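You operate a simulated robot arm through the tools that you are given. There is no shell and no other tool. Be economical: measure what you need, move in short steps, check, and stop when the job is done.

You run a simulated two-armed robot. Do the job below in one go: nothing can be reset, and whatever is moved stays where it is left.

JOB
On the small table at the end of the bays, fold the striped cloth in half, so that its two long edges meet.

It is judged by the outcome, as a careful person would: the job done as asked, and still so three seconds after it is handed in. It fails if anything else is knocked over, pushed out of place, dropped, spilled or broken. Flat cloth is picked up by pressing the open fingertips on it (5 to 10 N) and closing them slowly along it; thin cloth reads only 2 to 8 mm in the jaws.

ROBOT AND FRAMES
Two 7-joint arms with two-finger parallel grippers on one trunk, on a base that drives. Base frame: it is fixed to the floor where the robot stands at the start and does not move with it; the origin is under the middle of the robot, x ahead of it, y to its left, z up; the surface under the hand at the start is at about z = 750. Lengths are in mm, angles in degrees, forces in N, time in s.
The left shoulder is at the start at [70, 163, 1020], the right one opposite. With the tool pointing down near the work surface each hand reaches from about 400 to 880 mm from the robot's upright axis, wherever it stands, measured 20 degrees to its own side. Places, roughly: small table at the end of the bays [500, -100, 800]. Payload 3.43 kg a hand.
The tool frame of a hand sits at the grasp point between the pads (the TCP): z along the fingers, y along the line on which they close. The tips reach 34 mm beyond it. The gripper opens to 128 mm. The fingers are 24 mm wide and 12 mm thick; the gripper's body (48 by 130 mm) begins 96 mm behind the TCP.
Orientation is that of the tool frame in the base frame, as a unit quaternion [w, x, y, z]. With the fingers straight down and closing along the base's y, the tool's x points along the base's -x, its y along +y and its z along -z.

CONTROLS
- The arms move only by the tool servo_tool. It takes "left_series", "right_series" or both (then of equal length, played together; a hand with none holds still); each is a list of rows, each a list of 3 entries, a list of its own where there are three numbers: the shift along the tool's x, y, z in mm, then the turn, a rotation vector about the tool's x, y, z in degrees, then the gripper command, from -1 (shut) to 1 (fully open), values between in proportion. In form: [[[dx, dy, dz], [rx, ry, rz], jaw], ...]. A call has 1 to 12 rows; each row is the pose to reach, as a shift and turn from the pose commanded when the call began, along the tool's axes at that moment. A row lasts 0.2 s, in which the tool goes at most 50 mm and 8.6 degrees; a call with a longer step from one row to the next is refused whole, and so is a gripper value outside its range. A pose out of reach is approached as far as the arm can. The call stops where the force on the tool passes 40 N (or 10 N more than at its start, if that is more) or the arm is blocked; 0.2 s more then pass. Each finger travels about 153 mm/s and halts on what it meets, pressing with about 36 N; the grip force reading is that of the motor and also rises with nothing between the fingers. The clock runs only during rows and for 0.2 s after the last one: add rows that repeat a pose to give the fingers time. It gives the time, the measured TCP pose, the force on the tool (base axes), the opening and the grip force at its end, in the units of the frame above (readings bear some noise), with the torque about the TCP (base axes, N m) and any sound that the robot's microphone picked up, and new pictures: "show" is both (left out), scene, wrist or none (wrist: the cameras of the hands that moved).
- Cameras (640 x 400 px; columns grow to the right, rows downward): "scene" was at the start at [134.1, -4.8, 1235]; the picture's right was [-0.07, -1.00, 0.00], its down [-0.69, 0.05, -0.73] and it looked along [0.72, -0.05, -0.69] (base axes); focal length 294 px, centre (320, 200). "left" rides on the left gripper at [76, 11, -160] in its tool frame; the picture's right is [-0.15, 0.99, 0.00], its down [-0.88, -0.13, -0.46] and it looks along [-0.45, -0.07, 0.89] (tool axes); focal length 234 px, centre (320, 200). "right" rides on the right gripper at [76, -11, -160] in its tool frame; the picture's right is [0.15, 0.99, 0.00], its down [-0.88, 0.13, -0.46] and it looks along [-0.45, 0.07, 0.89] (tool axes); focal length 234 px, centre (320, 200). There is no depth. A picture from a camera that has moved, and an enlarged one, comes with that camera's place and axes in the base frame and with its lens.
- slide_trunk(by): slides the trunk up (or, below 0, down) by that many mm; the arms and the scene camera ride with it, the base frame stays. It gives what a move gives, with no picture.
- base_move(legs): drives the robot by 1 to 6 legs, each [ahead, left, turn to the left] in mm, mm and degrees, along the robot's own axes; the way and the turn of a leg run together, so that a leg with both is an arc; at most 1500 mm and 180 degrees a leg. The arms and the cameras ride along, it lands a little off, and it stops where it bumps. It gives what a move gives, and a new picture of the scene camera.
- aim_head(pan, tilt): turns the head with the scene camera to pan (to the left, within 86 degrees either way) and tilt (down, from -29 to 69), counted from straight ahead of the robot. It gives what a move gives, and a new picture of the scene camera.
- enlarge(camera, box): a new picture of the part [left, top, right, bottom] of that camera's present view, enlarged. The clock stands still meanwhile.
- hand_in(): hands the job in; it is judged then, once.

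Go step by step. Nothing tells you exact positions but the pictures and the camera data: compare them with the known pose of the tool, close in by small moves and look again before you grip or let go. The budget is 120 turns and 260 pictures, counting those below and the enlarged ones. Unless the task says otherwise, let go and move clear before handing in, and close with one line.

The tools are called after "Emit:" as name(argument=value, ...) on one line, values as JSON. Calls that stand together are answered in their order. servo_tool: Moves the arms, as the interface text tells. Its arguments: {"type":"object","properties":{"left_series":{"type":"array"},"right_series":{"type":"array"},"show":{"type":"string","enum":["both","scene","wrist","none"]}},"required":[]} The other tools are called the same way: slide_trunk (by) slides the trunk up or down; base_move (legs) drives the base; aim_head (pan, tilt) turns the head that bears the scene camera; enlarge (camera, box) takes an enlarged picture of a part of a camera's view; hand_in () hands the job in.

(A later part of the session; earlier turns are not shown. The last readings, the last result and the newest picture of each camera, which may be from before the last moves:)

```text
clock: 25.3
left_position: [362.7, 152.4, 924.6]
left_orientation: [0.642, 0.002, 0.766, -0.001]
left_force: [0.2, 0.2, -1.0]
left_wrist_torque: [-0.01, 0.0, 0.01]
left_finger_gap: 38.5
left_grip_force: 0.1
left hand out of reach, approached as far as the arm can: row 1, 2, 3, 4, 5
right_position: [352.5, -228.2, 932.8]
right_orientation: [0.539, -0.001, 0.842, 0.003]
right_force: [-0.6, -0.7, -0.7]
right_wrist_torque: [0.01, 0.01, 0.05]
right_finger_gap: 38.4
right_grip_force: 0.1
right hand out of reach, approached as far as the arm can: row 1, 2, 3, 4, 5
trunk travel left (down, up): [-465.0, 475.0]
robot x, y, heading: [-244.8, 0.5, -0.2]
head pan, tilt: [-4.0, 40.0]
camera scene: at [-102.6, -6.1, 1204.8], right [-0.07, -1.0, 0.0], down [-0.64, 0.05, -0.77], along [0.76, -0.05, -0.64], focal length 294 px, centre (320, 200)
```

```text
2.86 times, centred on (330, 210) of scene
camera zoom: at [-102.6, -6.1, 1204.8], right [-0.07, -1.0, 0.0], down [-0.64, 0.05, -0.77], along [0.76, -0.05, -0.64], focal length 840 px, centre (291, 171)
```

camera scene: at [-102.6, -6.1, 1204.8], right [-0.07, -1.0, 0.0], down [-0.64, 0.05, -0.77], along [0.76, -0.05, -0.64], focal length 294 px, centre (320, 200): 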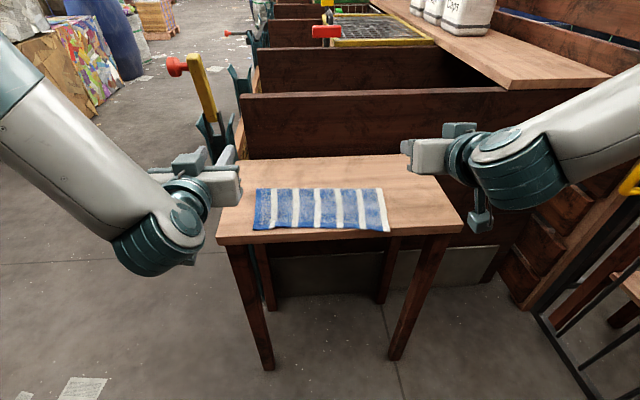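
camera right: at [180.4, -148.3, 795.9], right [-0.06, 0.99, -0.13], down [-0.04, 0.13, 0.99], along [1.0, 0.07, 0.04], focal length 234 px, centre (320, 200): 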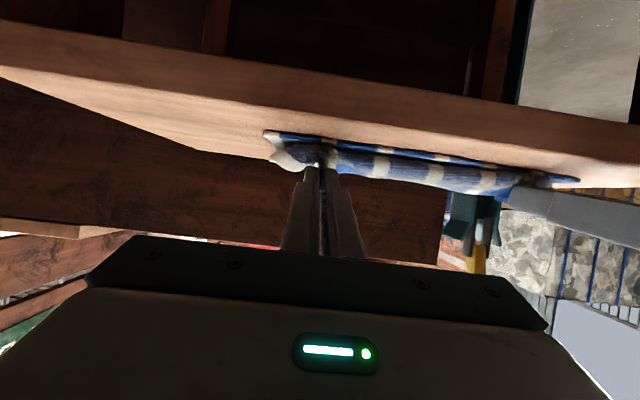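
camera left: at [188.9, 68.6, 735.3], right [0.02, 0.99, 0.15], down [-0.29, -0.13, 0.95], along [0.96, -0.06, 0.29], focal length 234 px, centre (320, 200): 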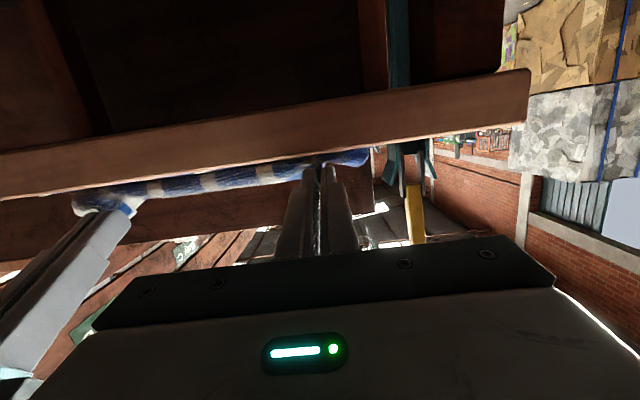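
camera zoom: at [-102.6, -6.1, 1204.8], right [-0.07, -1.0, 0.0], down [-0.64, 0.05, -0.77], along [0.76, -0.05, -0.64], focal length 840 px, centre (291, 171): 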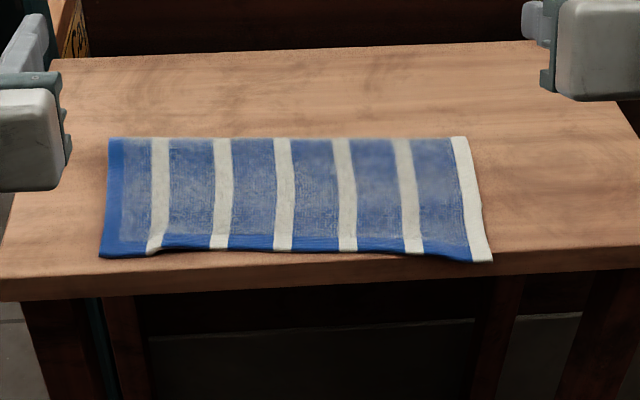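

The fold lies flat with clean ends, but the top edge may reach past the bottom one. I zoom in on the ends to compare both layers.

Emit:
enlarge(camera="scene", box=[345, 180, 405, 240])

Emit:
enlarge(camera="scene", box=[245, 180, 305, 240])

Emit:
enlarge(camera="left", box=[0, 0, 640, 400])

Emit:
enlarge(camera="right", box=[0, 0, 640, 400])

```text
6.67 times, centred on (375, 210) of scene
camera zoom: at [-102.6, -6.1, 1204.8], right [-0.07, -1.0, 0.0], down [-0.64, 0.05, -0.77], along [0.76, -0.05, -0.64], focal length 1960 px, centre (-47, 133)
```

zoom: 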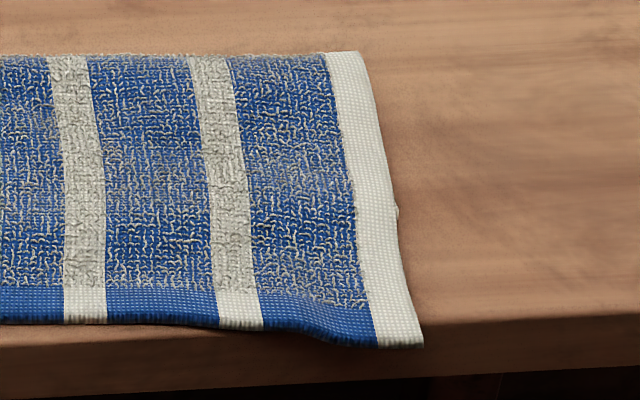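

```text
6.67 times, centred on (275, 210) of scene
camera zoom: at [-102.6, -6.1, 1204.8], right [-0.07, -1.0, 0.0], down [-0.64, 0.05, -0.77], along [0.76, -0.05, -0.64], focal length 1960 px, centre (620, 133)
```

zoom: 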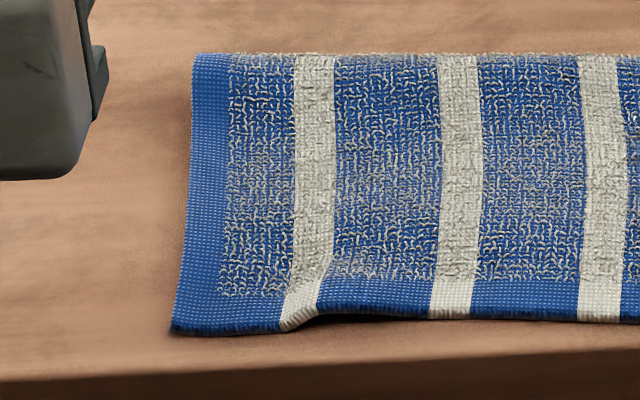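

```text
1.00 times, centred on (320, 200) of left (not enlarged: the box is as wide or as high as the picture)
camera zoom: at [192.5, 163.7, 877.9], right [0.03, 0.99, 0.15], down [-0.29, -0.13, 0.95], along [0.96, -0.07, 0.29], focal length 234 px, centre (320, 200)
```

zoom: 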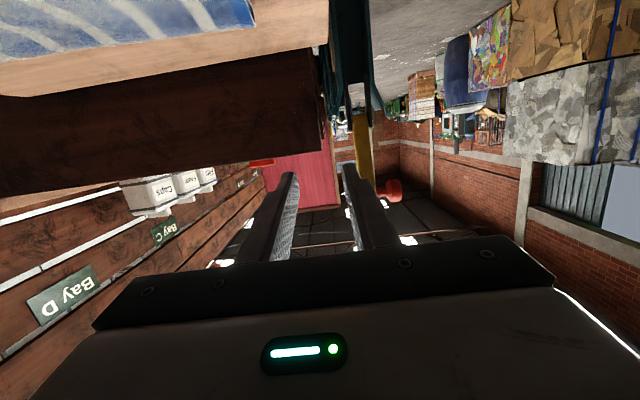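

```text
1.00 times, centred on (320, 200) of right (not enlarged: the box is as wide or as high as the picture)
camera zoom: at [176.7, -239.6, 930.6], right [-0.07, 0.99, -0.13], down [-0.05, 0.13, 0.99], along [1.0, 0.07, 0.04], focal length 234 px, centre (320, 200)
```

zoom: 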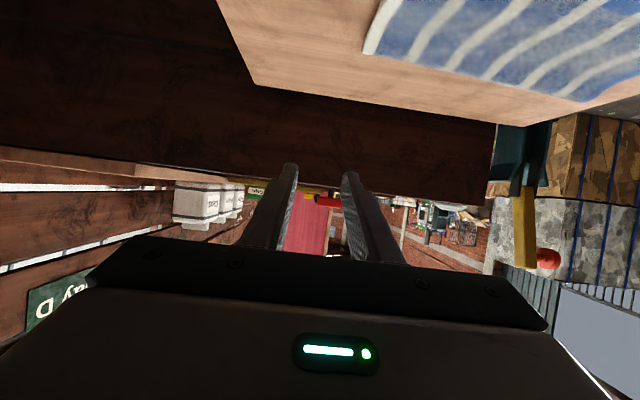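

The top layer overshoots: its near edge is at x≈320–345, while the bottom edge is at about 380. I will pinch the top edge again with vertical fingers, lift it to re-seat the fold and lay it down on the bottom edge; first I bring both hands upright above the near corners.

Emit:
servo_tool(left_series=[[[3, -7, 0], [0, 8, 0], -0.44], [[5, -14, -1], [0, 16, 0], -0.44], [[8, -21, -2], [0, 24, 0], -0.44], [[10, -28, -2], [0, 32, 0], -0.44], [[13, -35, -3], [0, 40, 0], -0.44], [[16, -42, -3], [0, 48, 0], -0.44], [[18, -49, -4], [0, 56, 0], -0.44], [[21, -56, -5], [0, 64, 0], -0.44], [[23, -63, -5], [0, 72, 0], -0.44], [[26, -70, -5], [0, 80, 0], -0.44]], right_series=[[[3, 7, 1], [0, 6.5, 0], -0.44], [[7, 14, 1], [0, 13, 0], -0.44], [[10, 20, 2], [0, 19.6, 0], -0.44], [[13, 27, 3], [0, 26.2, 0], -0.44], [[16, 34, 3], [0, 32.7, 0], -0.44], [[20, 41, 4], [0, 39.2, 0], -0.44], [[23, 48, 4], [0, 45.8, 0], -0.44], [[26, 54, 5], [0, 52.3, 0], -0.44], [[30, 61, 6], [0, 58.9, 0], -0.44], [[33, 68, 6], [0, 65.4, 0], -0.44]], show="both")

```text
clock: 27.5
left_position: [355.3, 79.8, 897.8]
left_orientation: [-0.004, 0.0, 1.0, 0.0]
left_force: [0.8, 0.9, -0.8]
left_wrist_torque: [0.0, 0.03, 0.01]
left_finger_gap: 35.8
left_grip_force: 0.0
right_position: [345.1, -160.0, 899.7]
right_orientation: [-0.003, -0.003, 1.0, 0.002]
right_force: [-0.5, -0.1, 0.1]
right_wrist_torque: [0.0, 0.02, 0.0]
right_finger_gap: 35.8
right_grip_force: 0.1
trunk travel left (down, up): [-465.0, 475.0]
robot x, y, heading: [-238.8, 2.7, -0.2]
head pan, tilt: [-4.0, 40.0]
camera scene: at [-101.5, -4.9, 1204.7], right [-0.07, -1.0, 0.0], down [-0.64, 0.05, -0.76], along [0.76, -0.06, -0.64], focal length 294 px, centre (320, 200)
camera right: at [270.9, -170.8, 1060.0], right [-0.15, 0.99, 0.0], down [0.88, 0.13, 0.45], along [0.45, 0.07, -0.89], focal length 234 px, centre (320, 200)
camera left: at [281.1, 92.6, 1058.0], right [0.15, 0.99, 0.0], down [0.88, -0.13, 0.45], along [0.45, -0.07, -0.89], focal length 234 px, centre (320, 200)
```

scene: 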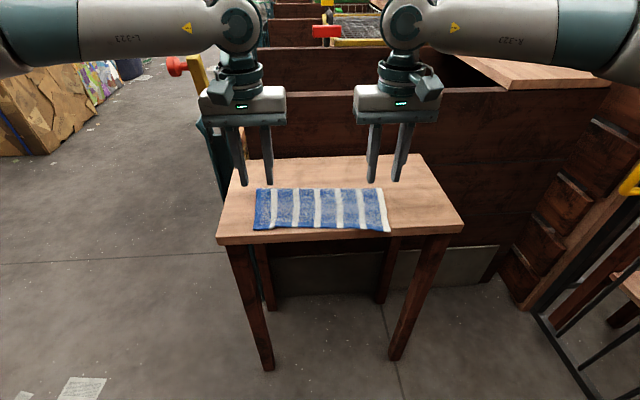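
right: 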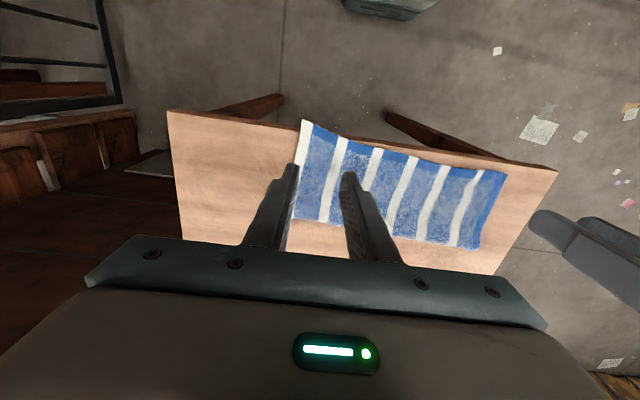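
left: 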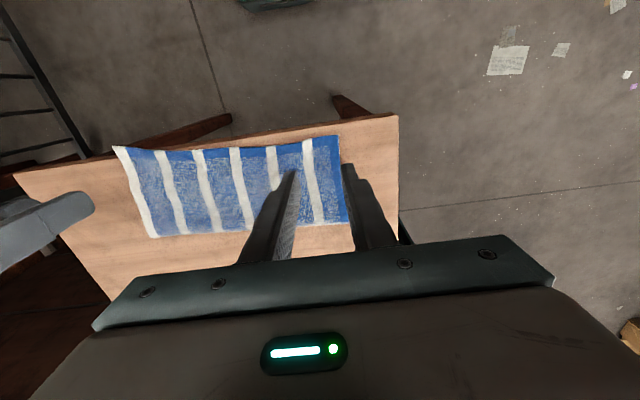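

The top edge runs from (348, 105) to (318, -187), with the fold at x≈477 to 459. I lower the hands over its corners and check up close.

Emit:
servo_tool(left_series=[[[-1, -4, 43], [0, 0, 0], -0.44], [[-2, -8, 86], [0, 0, 0], -0.44], [[-2, -8, 86], [0, 0, 0], -0.44]], right_series=[[[1, 3, 44], [0, 0, 0], -0.44], [[3, 6, 88], [0, 0, 0], -0.44], [[3, 6, 88], [0, 0, 0], -0.44]], show="none")

Emit:
enlarge(camera="right", box=[200, 80, 440, 230])

Emit:
enlarge(camera="left", box=[200, 80, 440, 230])

```text
clock: 28.3
left_position: [355.4, 70.9, 811.7]
left_orientation: [0.0, 0.0, 1.0, 0.0]
left_force: [0.9, -0.4, -0.2]
left_wrist_torque: [0.0, 0.03, 0.02]
left_finger_gap: 35.6
left_grip_force: 0.1
right_position: [342.0, -152.3, 814.2]
right_orientation: [0.0, -0.002, 1.0, 0.0]
right_force: [0.4, -0.8, 0.1]
right_wrist_torque: [-0.01, 0.03, -0.04]
right_finger_gap: 35.8
right_grip_force: 0.0
trunk travel left (down, up): [-465.0, 475.0]
robot x, y, heading: [-242.2, -2.1, -0.3]
head pan, tilt: [-4.0, 40.0]
```

```text
2.67 times, centred on (320, 155) of right
camera zoom: at [266.6, -163.5, 973.1], right [-0.15, 0.99, 0.0], down [0.88, 0.13, 0.46], along [0.45, 0.07, -0.89], focal length 624 px, centre (320, 320)
```

zoom: 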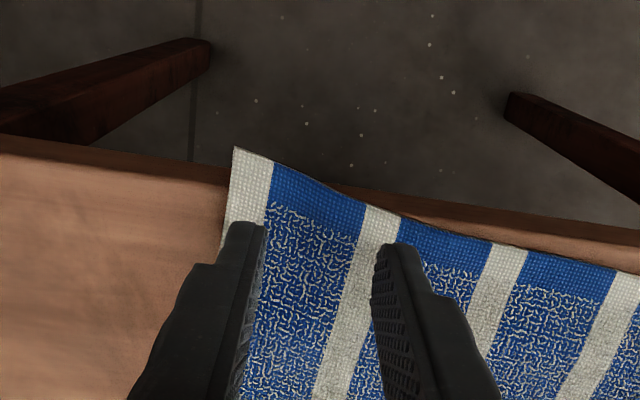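

```text
2.67 times, centred on (320, 155) of left
camera zoom: at [279.5, 83.0, 971.7], right [0.15, 0.99, 0.0], down [0.88, -0.13, 0.46], along [0.45, -0.07, -0.89], focal length 624 px, centre (320, 320)
```

zoom: 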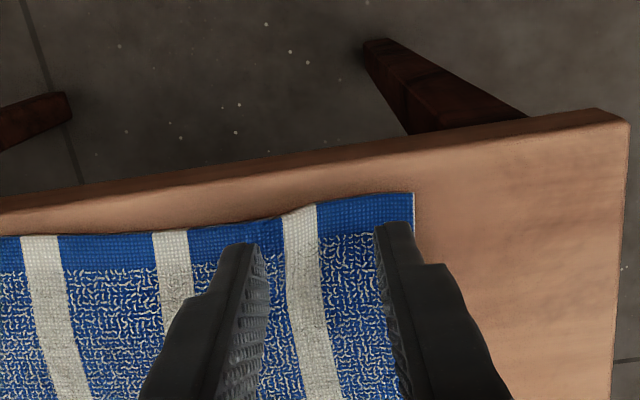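

Both pairs of tips straddle the top edge well. I come down to contact.

Emit:
servo_tool(left_series=[[[0, 0, 12], [0, 0, 0], -0.44], [[0, 0, 22], [0, 0, 0], -0.44], [[0, 0, 24], [0, 0, 0], -0.44], [[0, 0, 24], [0, 0, 0], -0.44]], right_series=[[[0, 0, 12], [0, 0, 0], -0.44], [[0, 0, 22], [0, 0, 0], -0.44], [[0, 0, 25], [0, 0, 0], -0.44], [[0, 0, 25], [0, 0, 0], -0.44]], show="none")

```text
clock: 29.3
left_position: [355.5, 71.1, 789.6]
left_orientation: [0.0, 0.002, 1.0, 0.0]
left_force: [0.6, 0.7, 0.8]
left_wrist_torque: [-0.01, 0.0, -0.01]
left_finger_gap: 35.8
left_grip_force: 0.0
right_position: [341.9, -151.4, 789.7]
right_orientation: [0.001, -0.003, 1.0, 0.003]
right_force: [1.0, 0.3, 1.8]
right_wrist_torque: [0.02, -0.02, 0.0]
right_finger_gap: 35.7
right_grip_force: 0.1
trunk travel left (down, up): [-465.0, 475.0]
robot x, y, heading: [-241.3, 2.1, -0.2]
head pan, tilt: [-4.0, 40.0]
```

Contact is just starting. I press 1.7 mm more on both hands and check the force.

Emit:
servo_tool(left_series=[[[0, 0, 1.8], [0, 0, 0], -0.44], [[0, 0, 1.8], [0, 0, 0], -0.44]], right_series=[[[0, 0, 1.6], [0, 0, 0], -0.44], [[0, 0, 1.6], [0, 0, 0], -0.44]], show="none")

```text
clock: 29.9
left_position: [356.3, 71.1, 787.4]
left_orientation: [0.0, 0.001, 1.0, 0.0]
left_force: [1.2, 0.6, 5.7]
left_wrist_torque: [-0.01, -0.06, 0.02]
left_finger_gap: 35.9
left_grip_force: 0.0
right_position: [341.9, -152.3, 787.7]
right_orientation: [0.0, -0.003, 1.0, 0.002]
right_force: [1.1, 0.7, 5.5]
right_wrist_torque: [0.02, -0.08, 0.0]
right_finger_gap: 35.8
right_grip_force: 0.0
trunk travel left (down, up): [-465.0, 475.0]
robot x, y, heading: [-239.6, 2.4, -0.1]
head pan, tilt: [-4.0, 40.0]
```

Both hands press at about 5.6 N. I close them slowly, then ease inwards and lift 40 mm.

Emit:
servo_tool(left_series=[[[0, 0, 0.4], [0, 0, 0], -0.5], [[0, 0, 0.4], [0, 0, 0], -0.56], [[0, 0, 0.4], [0, 0, 0], -0.62], [[0, 0, 0.4], [0, 0, 0], -0.68], [[0, 0, 0.4], [0, 0, 0], -0.74], [[0, 0, 0.4], [0, 0, 0], -0.8], [[0, 0, 0.4], [0, 0, 0], -0.86], [[0, 0, 0.4], [0, 0, 0], -0.92], [[0, 0, 0.4], [0, 0, 0], -1], [[0, 0, 0.4], [0, 0, 0], -1]], right_series=[[[0, 0, 0.4], [0, 0, 0], -0.5], [[0, 0, 0.4], [0, 0, 0], -0.56], [[0, 0, 0.4], [0, 0, 0], -0.62], [[0, 0, 0.4], [0, 0, 0], -0.68], [[0, 0, 0.4], [0, 0, 0], -0.74], [[0, 0, 0.4], [0, 0, 0], -0.8], [[0, 0, 0.4], [0, 0, 0], -0.86], [[0, 0, 0.4], [0, 0, 0], -0.92], [[0, 0, 0.4], [0, 0, 0], -1], [[0, 0, 0.4], [0, 0, 0], -1]], show="none")

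Emit:
servo_tool(left_series=[[[0, -5, 0], [0, 0, 0], -1], [[0, -9, -10], [0, 0, 0], -1], [[-5, -9, -25], [0, 0, 0], -1], [[-10, -9, -40], [0, 0, 0], -1]], right_series=[[[0, 5, 0], [0, 0, 0], -1], [[0, 9, -10], [0, 0, 0], -1], [[-5, 9, -25], [0, 0, 0], -1], [[-10, 9, -40], [0, 0, 0], -1]], show="both")

```text
clock: 32.1
left_position: [355.3, 70.6, 788.4]
left_orientation: [0.001, 0.001, 1.0, -0.001]
left_force: [-0.9, -9.7, 4.7]
left_wrist_torque: [-0.29, 0.04, -0.07]
left_finger_gap: 3.6
left_grip_force: 36.3
right_position: [342.0, -153.1, 787.3]
right_orientation: [0.0, -0.003, 1.0, 0.002]
right_force: [0.9, 8.4, 9.9]
right_wrist_torque: [0.26, -0.08, -0.07]
right_finger_gap: 3.9
right_grip_force: 36.0
trunk travel left (down, up): [-465.0, 475.0]
robot x, y, heading: [-237.0, 0.8, -0.2]
head pan, tilt: [-4.0, 40.0]
```

```text
clock: 33.1
left_position: [366.2, 61.9, 827.0]
left_orientation: [0.0, 0.001, 1.0, 0.0]
left_force: [0.4, -0.6, 0.5]
left_wrist_torque: [0.03, 0.0, -0.03]
left_finger_gap: 3.3
left_grip_force: 36.0
right_position: [352.2, -144.3, 826.0]
right_orientation: [0.0, -0.003, 1.0, 0.002]
right_force: [0.3, -0.3, -0.2]
right_wrist_torque: [0.02, -0.02, -0.04]
right_finger_gap: 3.9
right_grip_force: 36.2
trunk travel left (down, up): [-465.0, 475.0]
robot x, y, heading: [-237.2, 1.0, -0.0]
head pan, tilt: [-4.0, 40.0]
camera scene: at [-103.5, -4.9, 1204.9], right [-0.07, -1.0, 0.0], down [-0.64, 0.05, -0.77], along [0.76, -0.06, -0.64], focal length 294 px, centre (320, 200)
camera right: at [276.1, -156.4, 985.7], right [-0.15, 0.99, 0.0], down [0.88, 0.13, 0.46], along [0.45, 0.07, -0.89], focal length 234 px, centre (320, 200)
camera left: at [290.1, 74.6, 986.2], right [0.15, 0.99, 0.0], down [0.88, -0.13, 0.46], along [0.45, -0.07, -0.89], focal length 234 px, centre (320, 200)
```

scene: 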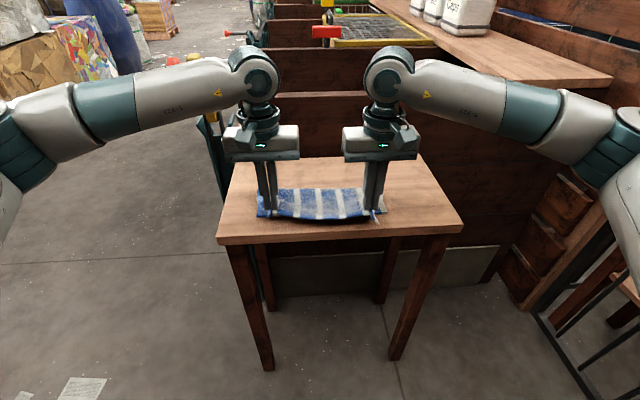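
right: 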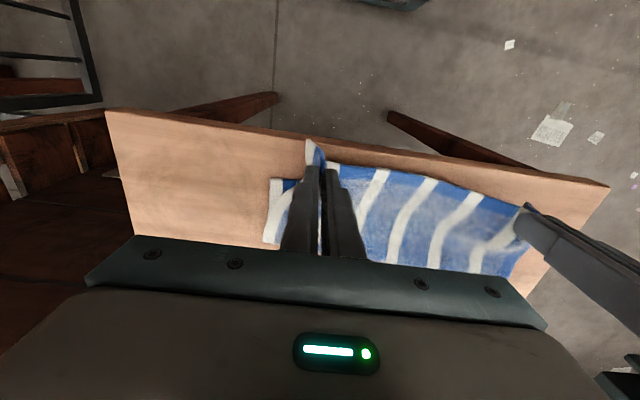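
left: 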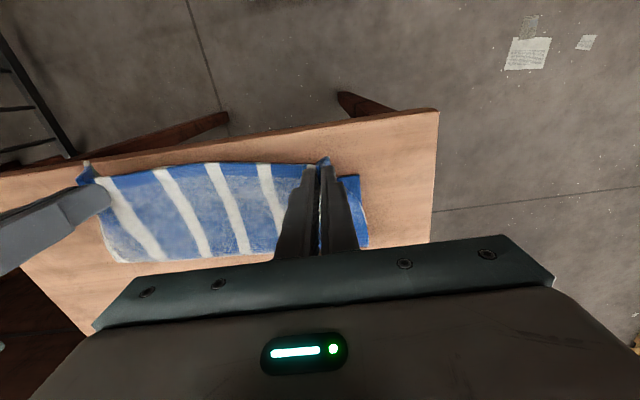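

The bottom near edge is now visible, at about (387, 101) to (379, -195). I swing the top edge up and slightly past vertical to re-seat the fold at x≈495.

Emit:
servo_tool(left_series=[[[-20, 0, -20], [0, 0, 0], -1], [[-55, 0, -40], [0, 0, 0], -1], [[-95, 0, -52], [0, 0, 0], -1], [[-130, 0, -54], [0, 0, 0], -1], [[-154, 0, -52], [0, 0, 0], -1], [[-154, 0, -52], [0, 0, 0], -1]], right_series=[[[-20, 0, -20], [0, 0, 0], -1], [[-55, 0, -40], [0, 0, 0], -1], [[-95, 0, -52], [0, 0, 0], -1], [[-132, 0, -54], [0, 0, 0], -1], [[-159, 0, -52], [0, 0, 0], -1], [[-159, 0, -52], [0, 0, 0], -1]], show="both")

Emit:
enlarge(camera="scene", box=[220, 140, 440, 280])

```text
clock: 34.5
left_position: [521.0, 63.5, 878.7]
left_orientation: [0.0, 0.001, 1.0, 0.0]
left_force: [0.5, -0.3, 0.2]
left_wrist_torque: [-0.01, 0.0, -0.01]
left_finger_gap: 3.5
left_grip_force: 36.6
right_position: [512.2, -142.4, 880.4]
right_orientation: [0.0, -0.003, 1.0, 0.001]
right_force: [0.6, 0.0, -0.3]
right_wrist_torque: [-0.07, -0.04, -0.02]
right_finger_gap: 3.9
right_grip_force: 36.2
trunk travel left (down, up): [-465.0, 475.0]
robot x, y, heading: [-238.8, 1.9, 0.1]
head pan, tilt: [-4.0, 40.0]
camera scene: at [-103.7, -4.9, 1205.0], right [-0.07, -1.0, 0.0], down [-0.64, 0.05, -0.77], along [0.76, -0.06, -0.64], focal length 294 px, centre (320, 200)
camera right: at [437.3, -154.9, 1039.3], right [-0.15, 0.99, 0.0], down [0.88, 0.13, 0.46], along [0.45, 0.07, -0.89], focal length 234 px, centre (320, 200)
camera left: at [445.0, 75.6, 1037.9], right [0.15, 0.99, 0.0], down [0.88, -0.13, 0.46], along [0.45, -0.07, -0.89], focal length 234 px, centre (320, 200)
```

scene: 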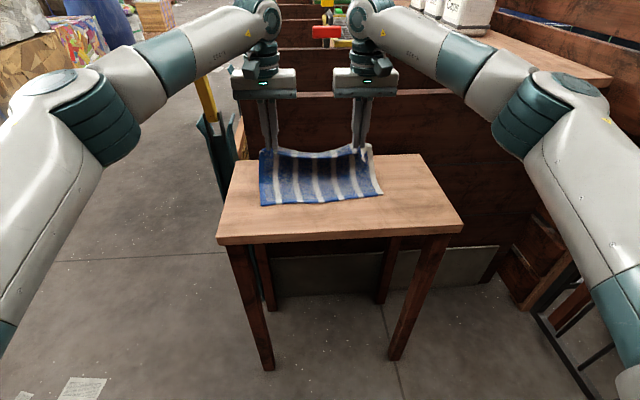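
right: 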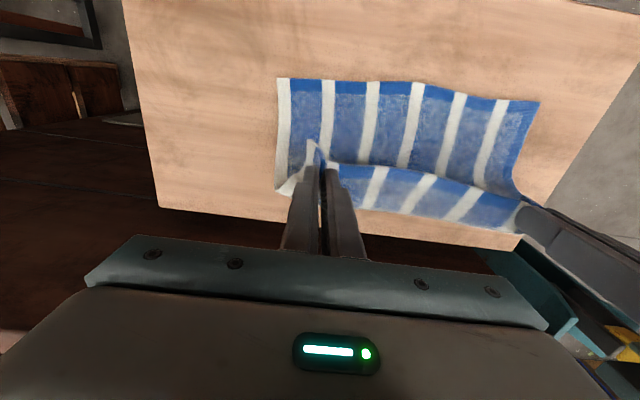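
left: 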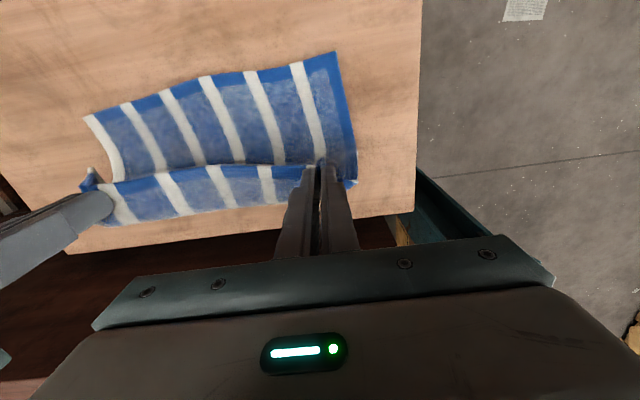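

```text
2.86 times, centred on (330, 210) of scene
camera zoom: at [-103.7, -4.9, 1205.0], right [-0.07, -1.0, 0.0], down [-0.64, 0.05, -0.77], along [0.76, -0.06, -0.64], focal length 840 px, centre (291, 171)
```

zoom: 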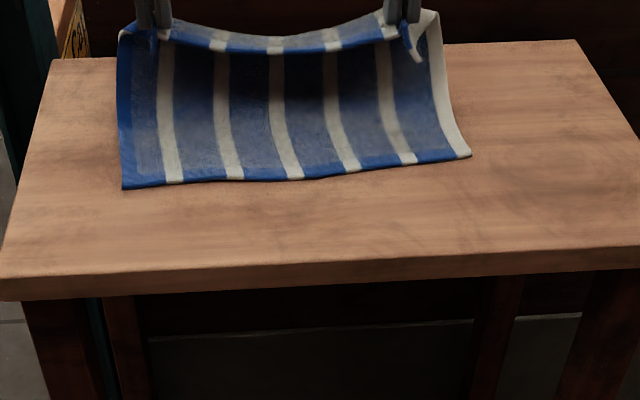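

The light pull slid the bottom layer along to about (423, 93)–(445, -200), and the fold has re-seated. I now bring the top edge back with more slack, partway, and check that the bottom stays put.

Emit:
servo_tool(left_series=[[[0, 0, 0], [0, 0, 0], -1], [[16, -3, 5], [0, 0, 0], -1], [[31, -5, 15], [0, 0, 0], -1], [[46, -7, 25], [0, 0, 0], -1], [[58, -9, 38], [0, 0, 0], -1], [[69, -11, 50], [0, 0, 0], -1], [[69, -11, 50], [0, 0, 0], -1]], right_series=[[[-5, 0, 2], [0, 0, 0], -1], [[-3, -4, 11], [0, 0, 0], -1], [[4, -7, 19], [0, 0, 0], -1], [[12, -9, 26], [0, 0, 0], -1], [[20, -11, 39], [0, 0, 0], -1], [[29, -13, 51], [0, 0, 0], -1], [[29, -13, 51], [0, 0, 0], -1]], show="both")

Emit:
enlarge(camera="scene", box=[220, 140, 440, 280])

```text
clock: 36.1
left_position: [452.2, 52.7, 828.5]
left_orientation: [0.001, 0.0, 1.0, 0.0]
left_force: [0.5, -0.9, -0.3]
left_wrist_torque: [0.0, 0.0, 0.01]
left_finger_gap: 3.3
left_grip_force: 35.9
right_position: [480.6, -155.8, 828.4]
right_orientation: [-0.001, -0.002, 1.0, 0.002]
right_force: [0.0, -0.1, 0.5]
right_wrist_torque: [0.01, 0.03, -0.01]
right_finger_gap: 4.0
right_grip_force: 36.5
trunk travel left (down, up): [-465.0, 475.0]
robot x, y, heading: [-240.2, -2.1, 0.2]
head pan, tilt: [-4.0, 40.0]
camera scene: at [-103.2, -4.8, 1204.9], right [-0.07, -1.0, 0.0], down [-0.64, 0.05, -0.77], along [0.76, -0.06, -0.64], focal length 294 px, centre (320, 200)
camera right: at [405.7, -167.7, 987.1], right [-0.15, 0.99, 0.0], down [0.88, 0.13, 0.46], along [0.45, 0.07, -0.89], focal length 234 px, centre (320, 200)
camera left: at [377.0, 64.5, 987.5], right [0.15, 0.99, 0.0], down [0.88, -0.13, 0.46], along [0.45, -0.07, -0.89], focal length 234 px, centre (320, 200)
```

scene: 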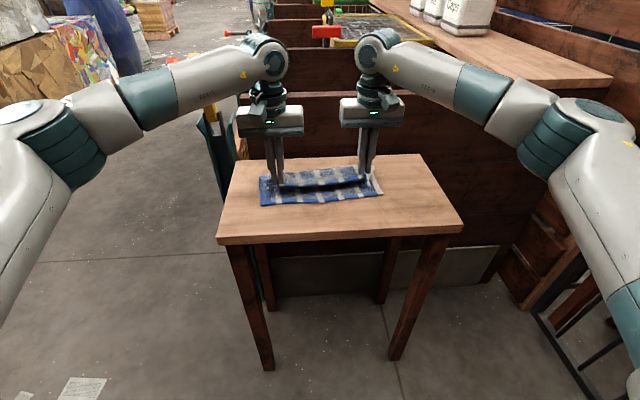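
right: 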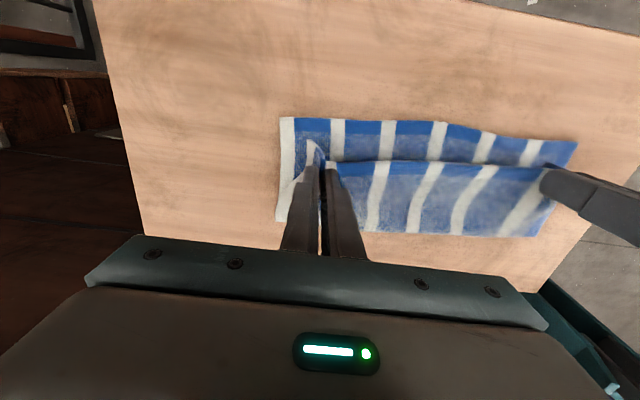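
left: 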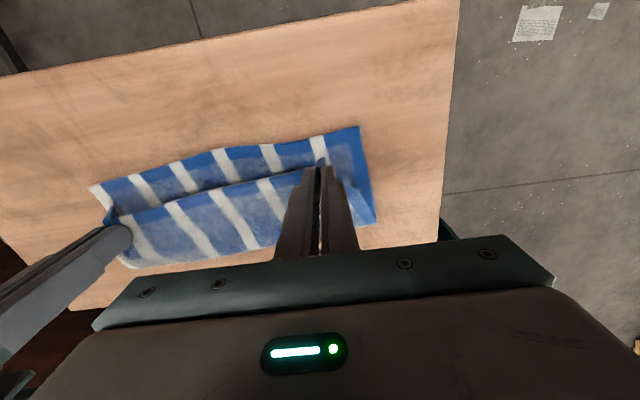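

```text
2.86 times, centred on (330, 210) of scene
camera zoom: at [-103.2, -4.8, 1204.9], right [-0.07, -1.0, 0.0], down [-0.64, 0.05, -0.77], along [0.76, -0.06, -0.64], focal length 840 px, centre (291, 171)
```

zoom: 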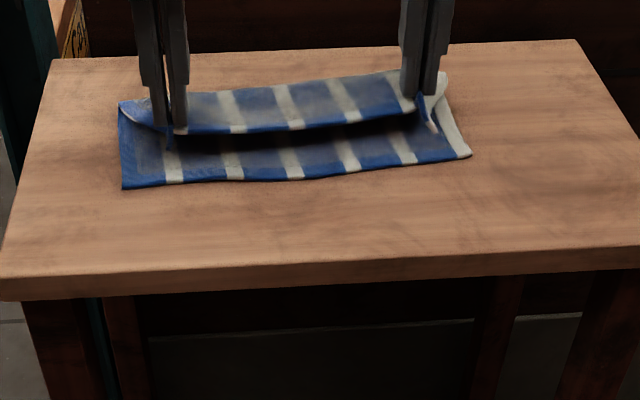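

The bottom layer stayed put (edge at x≈423 left, 444 right), and the top is following neatly. I lay the corners down onto the bottom edge.

Emit:
servo_tool(left_series=[[[8, -1, 10], [0, 0, 0], -1], [[14, -2, 20], [0, 0, 0], -1], [[18, -2, 29], [0, 0, 0], -1], [[18, -2, 35], [0, 0, 0], -1], [[18, -2, 35], [0, 0, 0], -1]], right_series=[[[9, 0, 10], [0, 0, 0], -1], [[16, 0, 20], [0, 0, 0], -1], [[20, 0, 29], [0, 0, 0], -1], [[20, 0, 35], [0, 0, 0], -1], [[20, 0, 35], [0, 0, 0], -1]], show="wrist")

Emit:
enlarge(camera="scene", box=[230, 140, 410, 240])

```text
clock: 37.3
left_position: [432.2, 48.3, 794.5]
left_orientation: [0.0, 0.001, 1.0, 0.0]
left_force: [-0.6, -0.5, 1.2]
left_wrist_torque: [0.01, 0.02, -0.01]
left_finger_gap: 3.4
left_grip_force: 34.9
right_position: [461.8, -156.2, 793.1]
right_orientation: [0.0, -0.003, 1.0, 0.002]
right_force: [-0.5, 1.6, 2.1]
right_wrist_torque: [-0.01, 0.02, -0.04]
right_finger_gap: 3.9
right_grip_force: 35.9
trunk travel left (down, up): [-465.0, 475.0]
robot x, y, heading: [-239.9, 3.9, 0.1]
head pan, tilt: [-4.0, 40.0]
camera right: at [385.4, -167.0, 952.3], right [-0.15, 0.99, 0.0], down [0.88, 0.13, 0.46], along [0.45, 0.07, -0.89], focal length 234 px, centre (320, 200)
camera left: at [357.0, 61.7, 953.1], right [0.15, 0.99, 0.0], down [0.88, -0.13, 0.46], along [0.45, -0.07, -0.89], focal length 234 px, centre (320, 200)
```

right: 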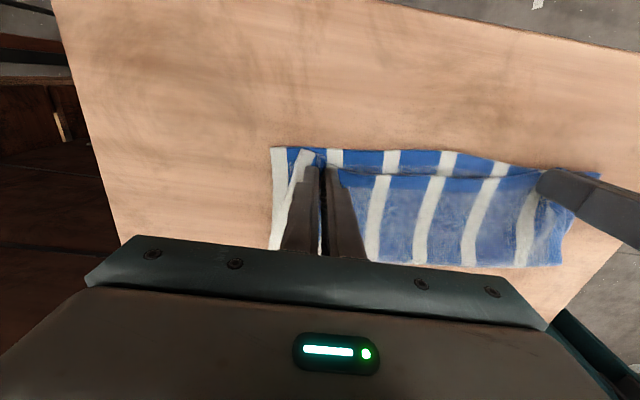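
left: 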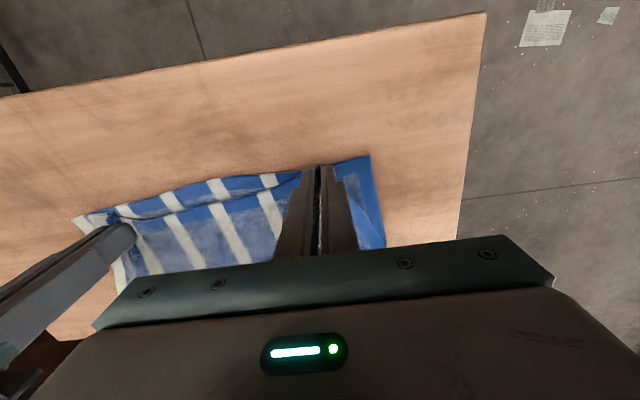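

```text
3.56 times, centred on (320, 190) of scene
camera zoom: at [-103.8, -4.8, 1205.0], right [-0.07, -1.0, 0.0], down [-0.64, 0.05, -0.77], along [0.76, -0.06, -0.64], focal length 1045 px, centre (320, 236)
```

zoom: 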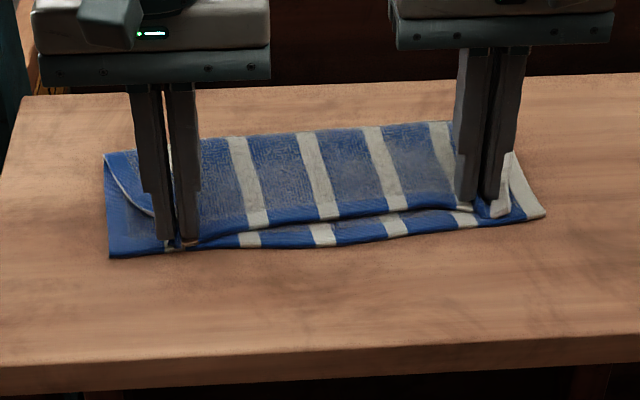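

The corners sit almost on the bottom edge, but the middle of the top edge bows back about 17 mm. I pull the hands slightly apart to straighten the edge before letting go.

Emit:
servo_tool(left_series=[[[0, 3, -1], [0, 0, 0], -1], [[0, 6, -1], [0, 0, 0], -1], [[1, 8, -1], [0, 0, 0], -1], [[2, 8, 0], [0, 0, 0], -1]], right_series=[[[1, -3, -1], [0, 0, 0], -1], [[2, -6, -1], [0, 0, 0], -1], [[4, -8, -1], [0, 0, 0], -1], [[5, -8, 0], [0, 0, 0], -1]], show="none")

Emit:
enlarge(camera="scene", box=[230, 140, 410, 240])

```text
clock: 38.3
left_position: [431.8, 56.5, 794.7]
left_orientation: [0.0, 0.001, 1.0, -0.001]
left_force: [1.0, -6.8, 2.6]
left_wrist_torque: [-0.18, -0.06, -0.05]
left_finger_gap: 3.4
left_grip_force: 35.9
right_position: [455.7, -165.1, 793.8]
right_orientation: [0.0, -0.002, 1.0, 0.002]
right_force: [0.5, 6.1, 1.7]
right_wrist_torque: [0.21, 0.01, -0.01]
right_finger_gap: 3.8
right_grip_force: 35.9
trunk travel left (down, up): [-465.0, 475.0]
robot x, y, heading: [-241.8, -0.2, -0.0]
head pan, tilt: [-4.0, 40.0]
```

```text
3.56 times, centred on (320, 190) of scene
camera zoom: at [-103.6, -4.8, 1205.0], right [-0.07, -1.0, 0.0], down [-0.64, 0.05, -0.77], along [0.76, -0.06, -0.64], focal length 1045 px, centre (320, 236)
```

zoom: 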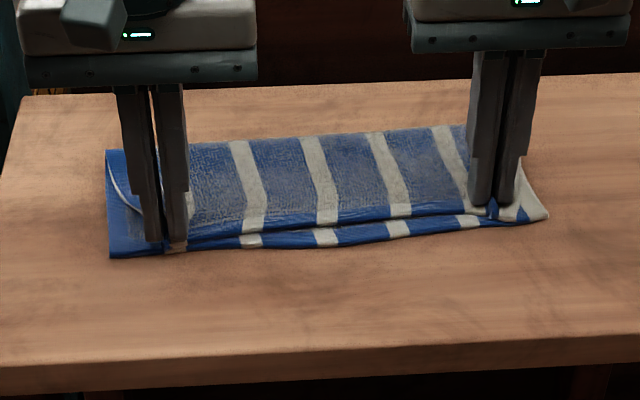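

The edge is straight and about 8–10 mm short of the bottom edge. I slide both hands 8 mm towards me, then open slowly in place.

Emit:
servo_tool(left_series=[[[4, 0, -1], [0, 0, 0], -1], [[9, 0, -1], [0, 0, 0], -1], [[9, 0, 0], [0, 0, 0], -1]], right_series=[[[4, 0, -1], [0, 0, 0], -1], [[9, 0, -1], [0, 0, 0], -1], [[9, 0, 0], [0, 0, 0], -1]], show="none")

Emit:
enlarge(camera="scene", box=[230, 140, 410, 240])

```text
clock: 39.1
left_position: [422.3, 57.0, 795.0]
left_orientation: [0.001, 0.001, 1.0, -0.001]
left_force: [0.9, -6.9, 2.8]
left_wrist_torque: [-0.25, -0.04, -0.06]
left_finger_gap: 3.4
left_grip_force: 36.0
right_position: [447.7, -164.2, 792.6]
right_orientation: [0.0, -0.003, 1.0, 0.002]
right_force: [0.1, 7.4, 3.7]
right_wrist_torque: [0.27, 0.0, -0.03]
right_finger_gap: 3.6
right_grip_force: 35.8
trunk travel left (down, up): [-465.0, 475.0]
robot x, y, heading: [-238.8, -3.3, -0.1]
head pan, tilt: [-4.0, 40.0]
```

```text
3.56 times, centred on (320, 190) of scene
camera zoom: at [-103.7, -4.9, 1205.0], right [-0.07, -1.0, 0.0], down [-0.64, 0.05, -0.77], along [0.76, -0.06, -0.64], focal length 1045 px, centre (320, 236)
```

zoom: 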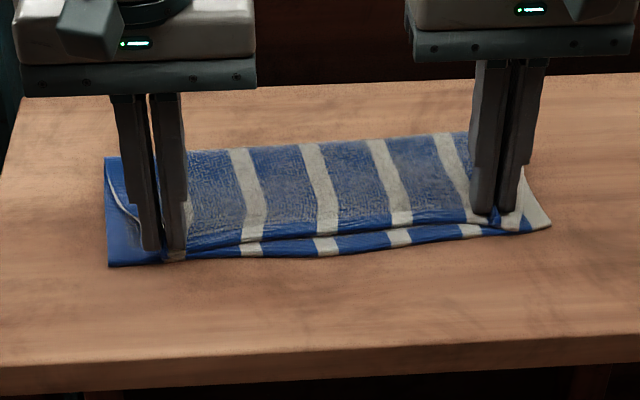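

The bottom layer slid along with it. I lift the top edge 15 mm off, move it 13 mm further and set it down again.

Emit:
servo_tool(left_series=[[[0, -2, -8], [0, 0, 0], -1], [[0, -2, -16], [0, 0, 0], -1], [[7, -2, -16], [0, 0, 0], -1], [[13, -2, -16], [0, 0, 0], -1], [[13, -2, -8], [0, 0, 0], -1], [[13, -2, 0], [0, 0, 0], -1]], right_series=[[[0, 2, -8], [0, 0, 0], -1], [[0, 2, -16], [0, 0, 0], -1], [[7, 2, -16], [0, 0, 0], -1], [[13, 2, -16], [0, 0, 0], -1], [[13, 2, -8], [0, 0, 0], -1], [[13, 2, 0], [0, 0, 0], -1]], show="none")

Emit:
enlarge(camera="scene", box=[230, 140, 410, 240])

```text
clock: 40.5
left_position: [410.3, 54.2, 793.7]
left_orientation: [0.0, 0.001, 1.0, 0.0]
left_force: [1.2, -1.0, -0.2]
left_wrist_torque: [-0.05, 0.0, -0.06]
left_finger_gap: 3.4
left_grip_force: 36.0
right_position: [432.8, -160.8, 792.6]
right_orientation: [-0.001, -0.003, 1.0, 0.001]
right_force: [-0.3, 0.5, 1.6]
right_wrist_torque: [0.05, 0.0, -0.02]
right_finger_gap: 3.8
right_grip_force: 35.8
trunk travel left (down, up): [-465.0, 475.0]
robot x, y, heading: [-240.2, -1.5, -0.3]
head pan, tilt: [-4.0, 40.0]
```

```text
3.56 times, centred on (320, 190) of scene
camera zoom: at [-103.7, -4.9, 1205.1], right [-0.07, -1.0, 0.0], down [-0.64, 0.05, -0.77], along [0.76, -0.06, -0.64], focal length 1045 px, centre (320, 236)
```

zoom: 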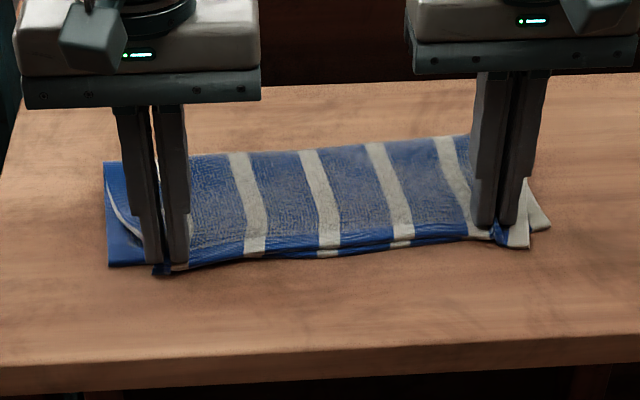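

Now the top edge sits on the bottom one in the middle, with the two pinched tips just a few mm past. I open slowly to spread the gathers.

Emit:
servo_tool(left_series=[[[-2, 0, 0.5], [0, 0, 0], -0.9], [[-2, 0, 0.5], [0, 0, 0], -0.8], [[-2, 0, 0.5], [0, 0, 0], -0.7], [[-2, 0, 0.5], [0, 0, 0], -0.6], [[-2, 0, 0.5], [0, 0, 0], -0.5], [[-2, 0, 0.5], [0, 0, 0], -0.42], [[-2, 0, 0.5], [0, 0, 0], -0.42]], right_series=[[[-3, 0, 0], [0, 0, 0], -0.9], [[-3, 0, 0], [0, 0, 0], -0.8], [[-3, 0, 0], [0, 0, 0], -0.7], [[-3, 0, 0], [0, 0, 0], -0.6], [[-3, 0, 0], [0, 0, 0], -0.5], [[-3, 0, 0], [0, 0, 0], -0.42], [[-3, 0, 0], [0, 0, 0], -0.42]], show="wrist")

Emit:
enlarge(camera="scene", box=[230, 140, 410, 240])

```text
clock: 42.1
left_position: [411.9, 54.8, 793.9]
left_orientation: [0.001, 0.001, 1.0, 0.001]
left_force: [0.3, 0.4, -0.1]
left_wrist_torque: [0.0, -0.01, 0.01]
left_finger_gap: 36.8
left_grip_force: 0.0
right_position: [436.4, -161.6, 791.8]
right_orientation: [0.0, -0.002, 1.0, 0.002]
right_force: [-0.8, -0.2, 1.1]
right_wrist_torque: [-0.01, 0.0, -0.01]
right_finger_gap: 36.3
right_grip_force: 0.2
trunk travel left (down, up): [-465.0, 475.0]
robot x, y, heading: [-241.9, 1.4, -0.0]
head pan, tilt: [-4.0, 40.0]
camera right: at [361.7, -173.1, 951.8], right [-0.15, 0.99, 0.0], down [0.88, 0.13, 0.46], along [0.45, 0.07, -0.89], focal length 234 px, centre (320, 200)
camera left: at [336.4, 67.9, 952.9], right [0.15, 0.99, 0.0], down [0.88, -0.13, 0.46], along [0.45, -0.07, -0.89], focal length 234 px, centre (320, 200)
```

right: 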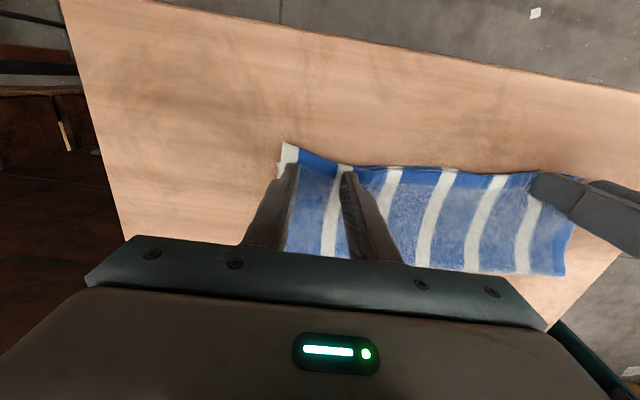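
left: 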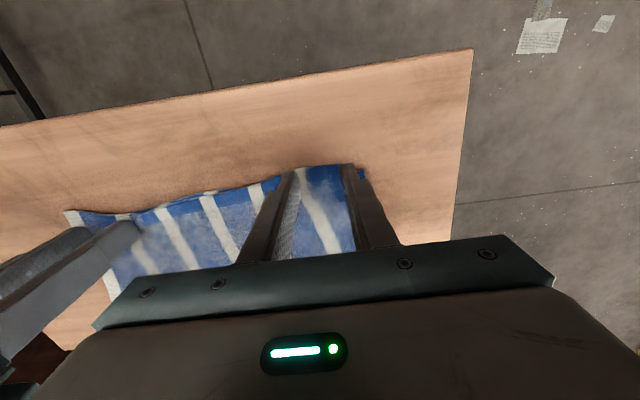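

```text
3.56 times, centred on (320, 190) of scene
camera zoom: at [-103.5, -4.9, 1204.9], right [-0.07, -1.0, 0.0], down [-0.64, 0.05, -0.77], along [0.76, -0.06, -0.64], focal length 1045 px, centre (320, 236)
```

zoom: 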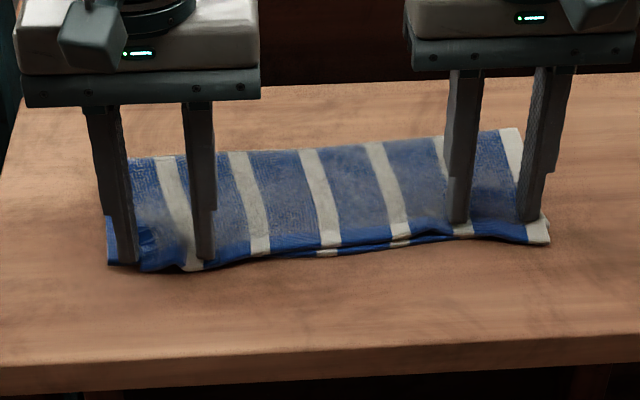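

The gathers have spread and the edges meet closely. I lift both hands straight up and clear, then look.

Emit:
servo_tool(left_series=[[[0, 0, -15], [0, 0, 0], -0.42], [[0, 0, -50], [0, 0, 0], -0.42], [[0, 0, -95], [0, 0, 0], -0.42], [[0, 20, -140], [0, 0, 0], -0.42], [[20, 50, -160], [0, 0, 0], -0.42], [[30, 90, -170], [0, 0, 0], -0.42]], right_series=[[[0, 0, -15], [0, 0, 0], -0.42], [[0, 0, -50], [0, 0, 0], -0.42], [[0, 0, -95], [0, 0, 0], -0.42], [[0, -20, -140], [0, 0, 0], -0.42], [[20, -50, -160], [0, 0, 0], -0.42], [[30, -90, -170], [0, 0, 0], -0.42]], show="wrist")

Emit:
enlarge(camera="scene", box=[230, 140, 410, 240])

```text
clock: 43.5
left_position: [378.5, 145.6, 964.7]
left_orientation: [0.0, 0.001, 1.0, -0.001]
left_force: [-0.1, -0.5, 0.2]
left_wrist_torque: [0.0, 0.0, -0.03]
left_finger_gap: 36.9
left_grip_force: 0.1
right_position: [406.0, -251.5, 963.7]
right_orientation: [0.0, -0.003, 1.0, 0.001]
right_force: [0.4, -0.3, -0.3]
right_wrist_torque: [-0.03, -0.03, 0.0]
right_finger_gap: 37.1
right_grip_force: 0.1
trunk travel left (down, up): [-465.0, 475.0]
robot x, y, heading: [-240.8, 0.1, -0.2]
head pan, tilt: [-4.0, 40.0]
camera right: at [330.8, -263.7, 1123.2], right [-0.15, 0.99, 0.0], down [0.88, 0.13, 0.46], along [0.45, 0.07, -0.89], focal length 234 px, centre (320, 200)
camera left: at [303.8, 158.6, 1123.9], right [0.15, 0.99, 0.0], down [0.88, -0.13, 0.46], along [0.45, -0.07, -0.89], focal length 234 px, centre (320, 200)
```

right: 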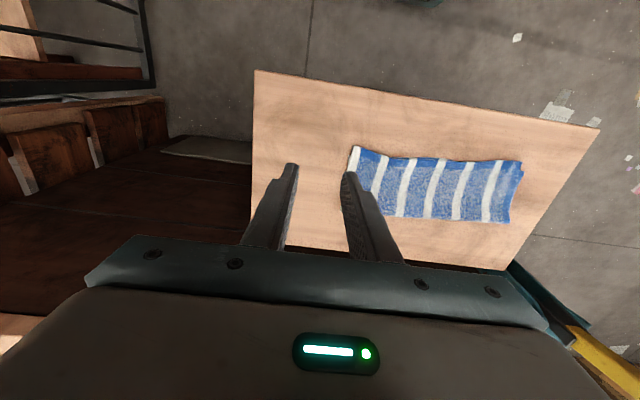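
left: 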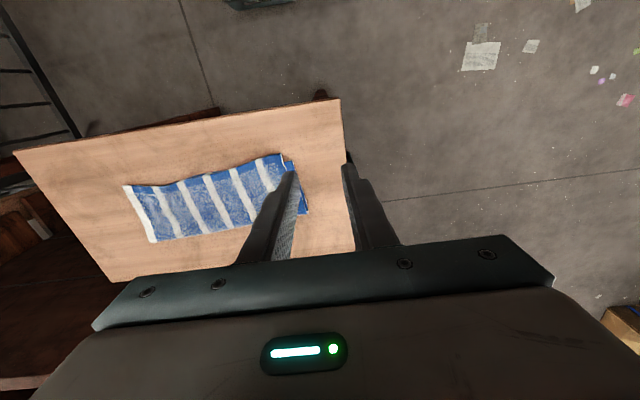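

```text
3.56 times, centred on (320, 190) of scene
camera zoom: at [-104.3, -4.7, 1205.1], right [-0.07, -1.0, 0.0], down [-0.64, 0.05, -0.77], along [0.76, -0.06, -0.64], focal length 1045 px, centre (320, 236)
```

zoom: 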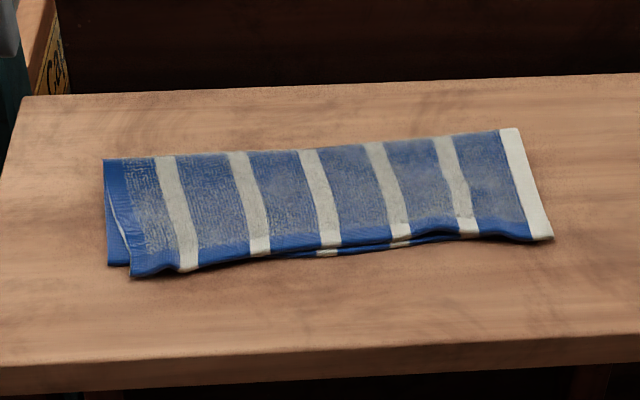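

The fold looks good: edges and right end meet. The left top corner seems inset or tucked, so I zoom in on it.

Emit:
enlarge(camera="scene", box=[250, 175, 300, 225])

Emit:
enlarge(camera="scene", box=[320, 170, 390, 220])

```text
8.00 times, centred on (275, 200) of scene
camera zoom: at [-104.3, -4.7, 1205.1], right [-0.07, -1.0, 0.0], down [-0.64, 0.05, -0.77], along [0.76, -0.06, -0.64], focal length 2352 px, centre (680, 200)
```

zoom: 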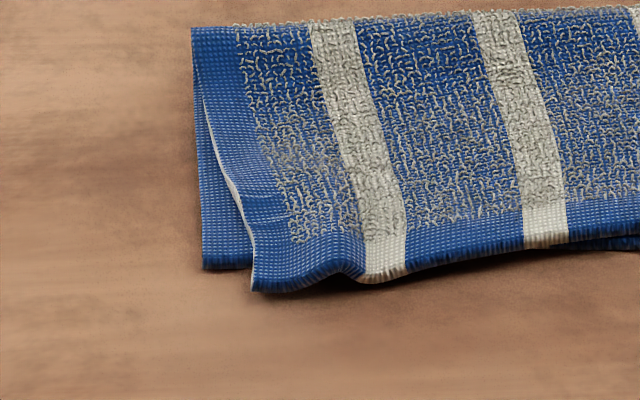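

```text
8.00 times, centred on (355, 195) of scene
camera zoom: at [-104.3, -4.7, 1205.1], right [-0.07, -1.0, 0.0], down [-0.64, 0.05, -0.77], along [0.76, -0.06, -0.64], focal length 2352 px, centre (40, 240)
```

zoom: 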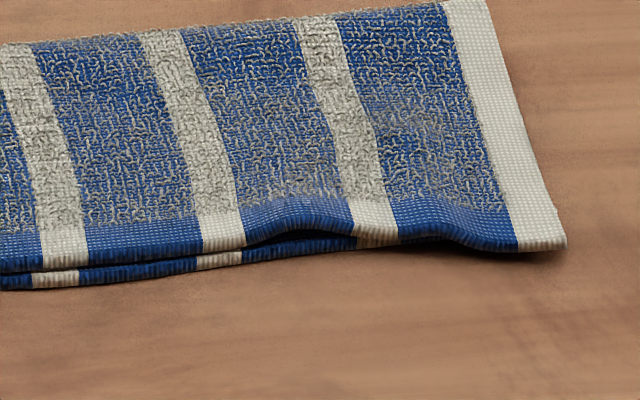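

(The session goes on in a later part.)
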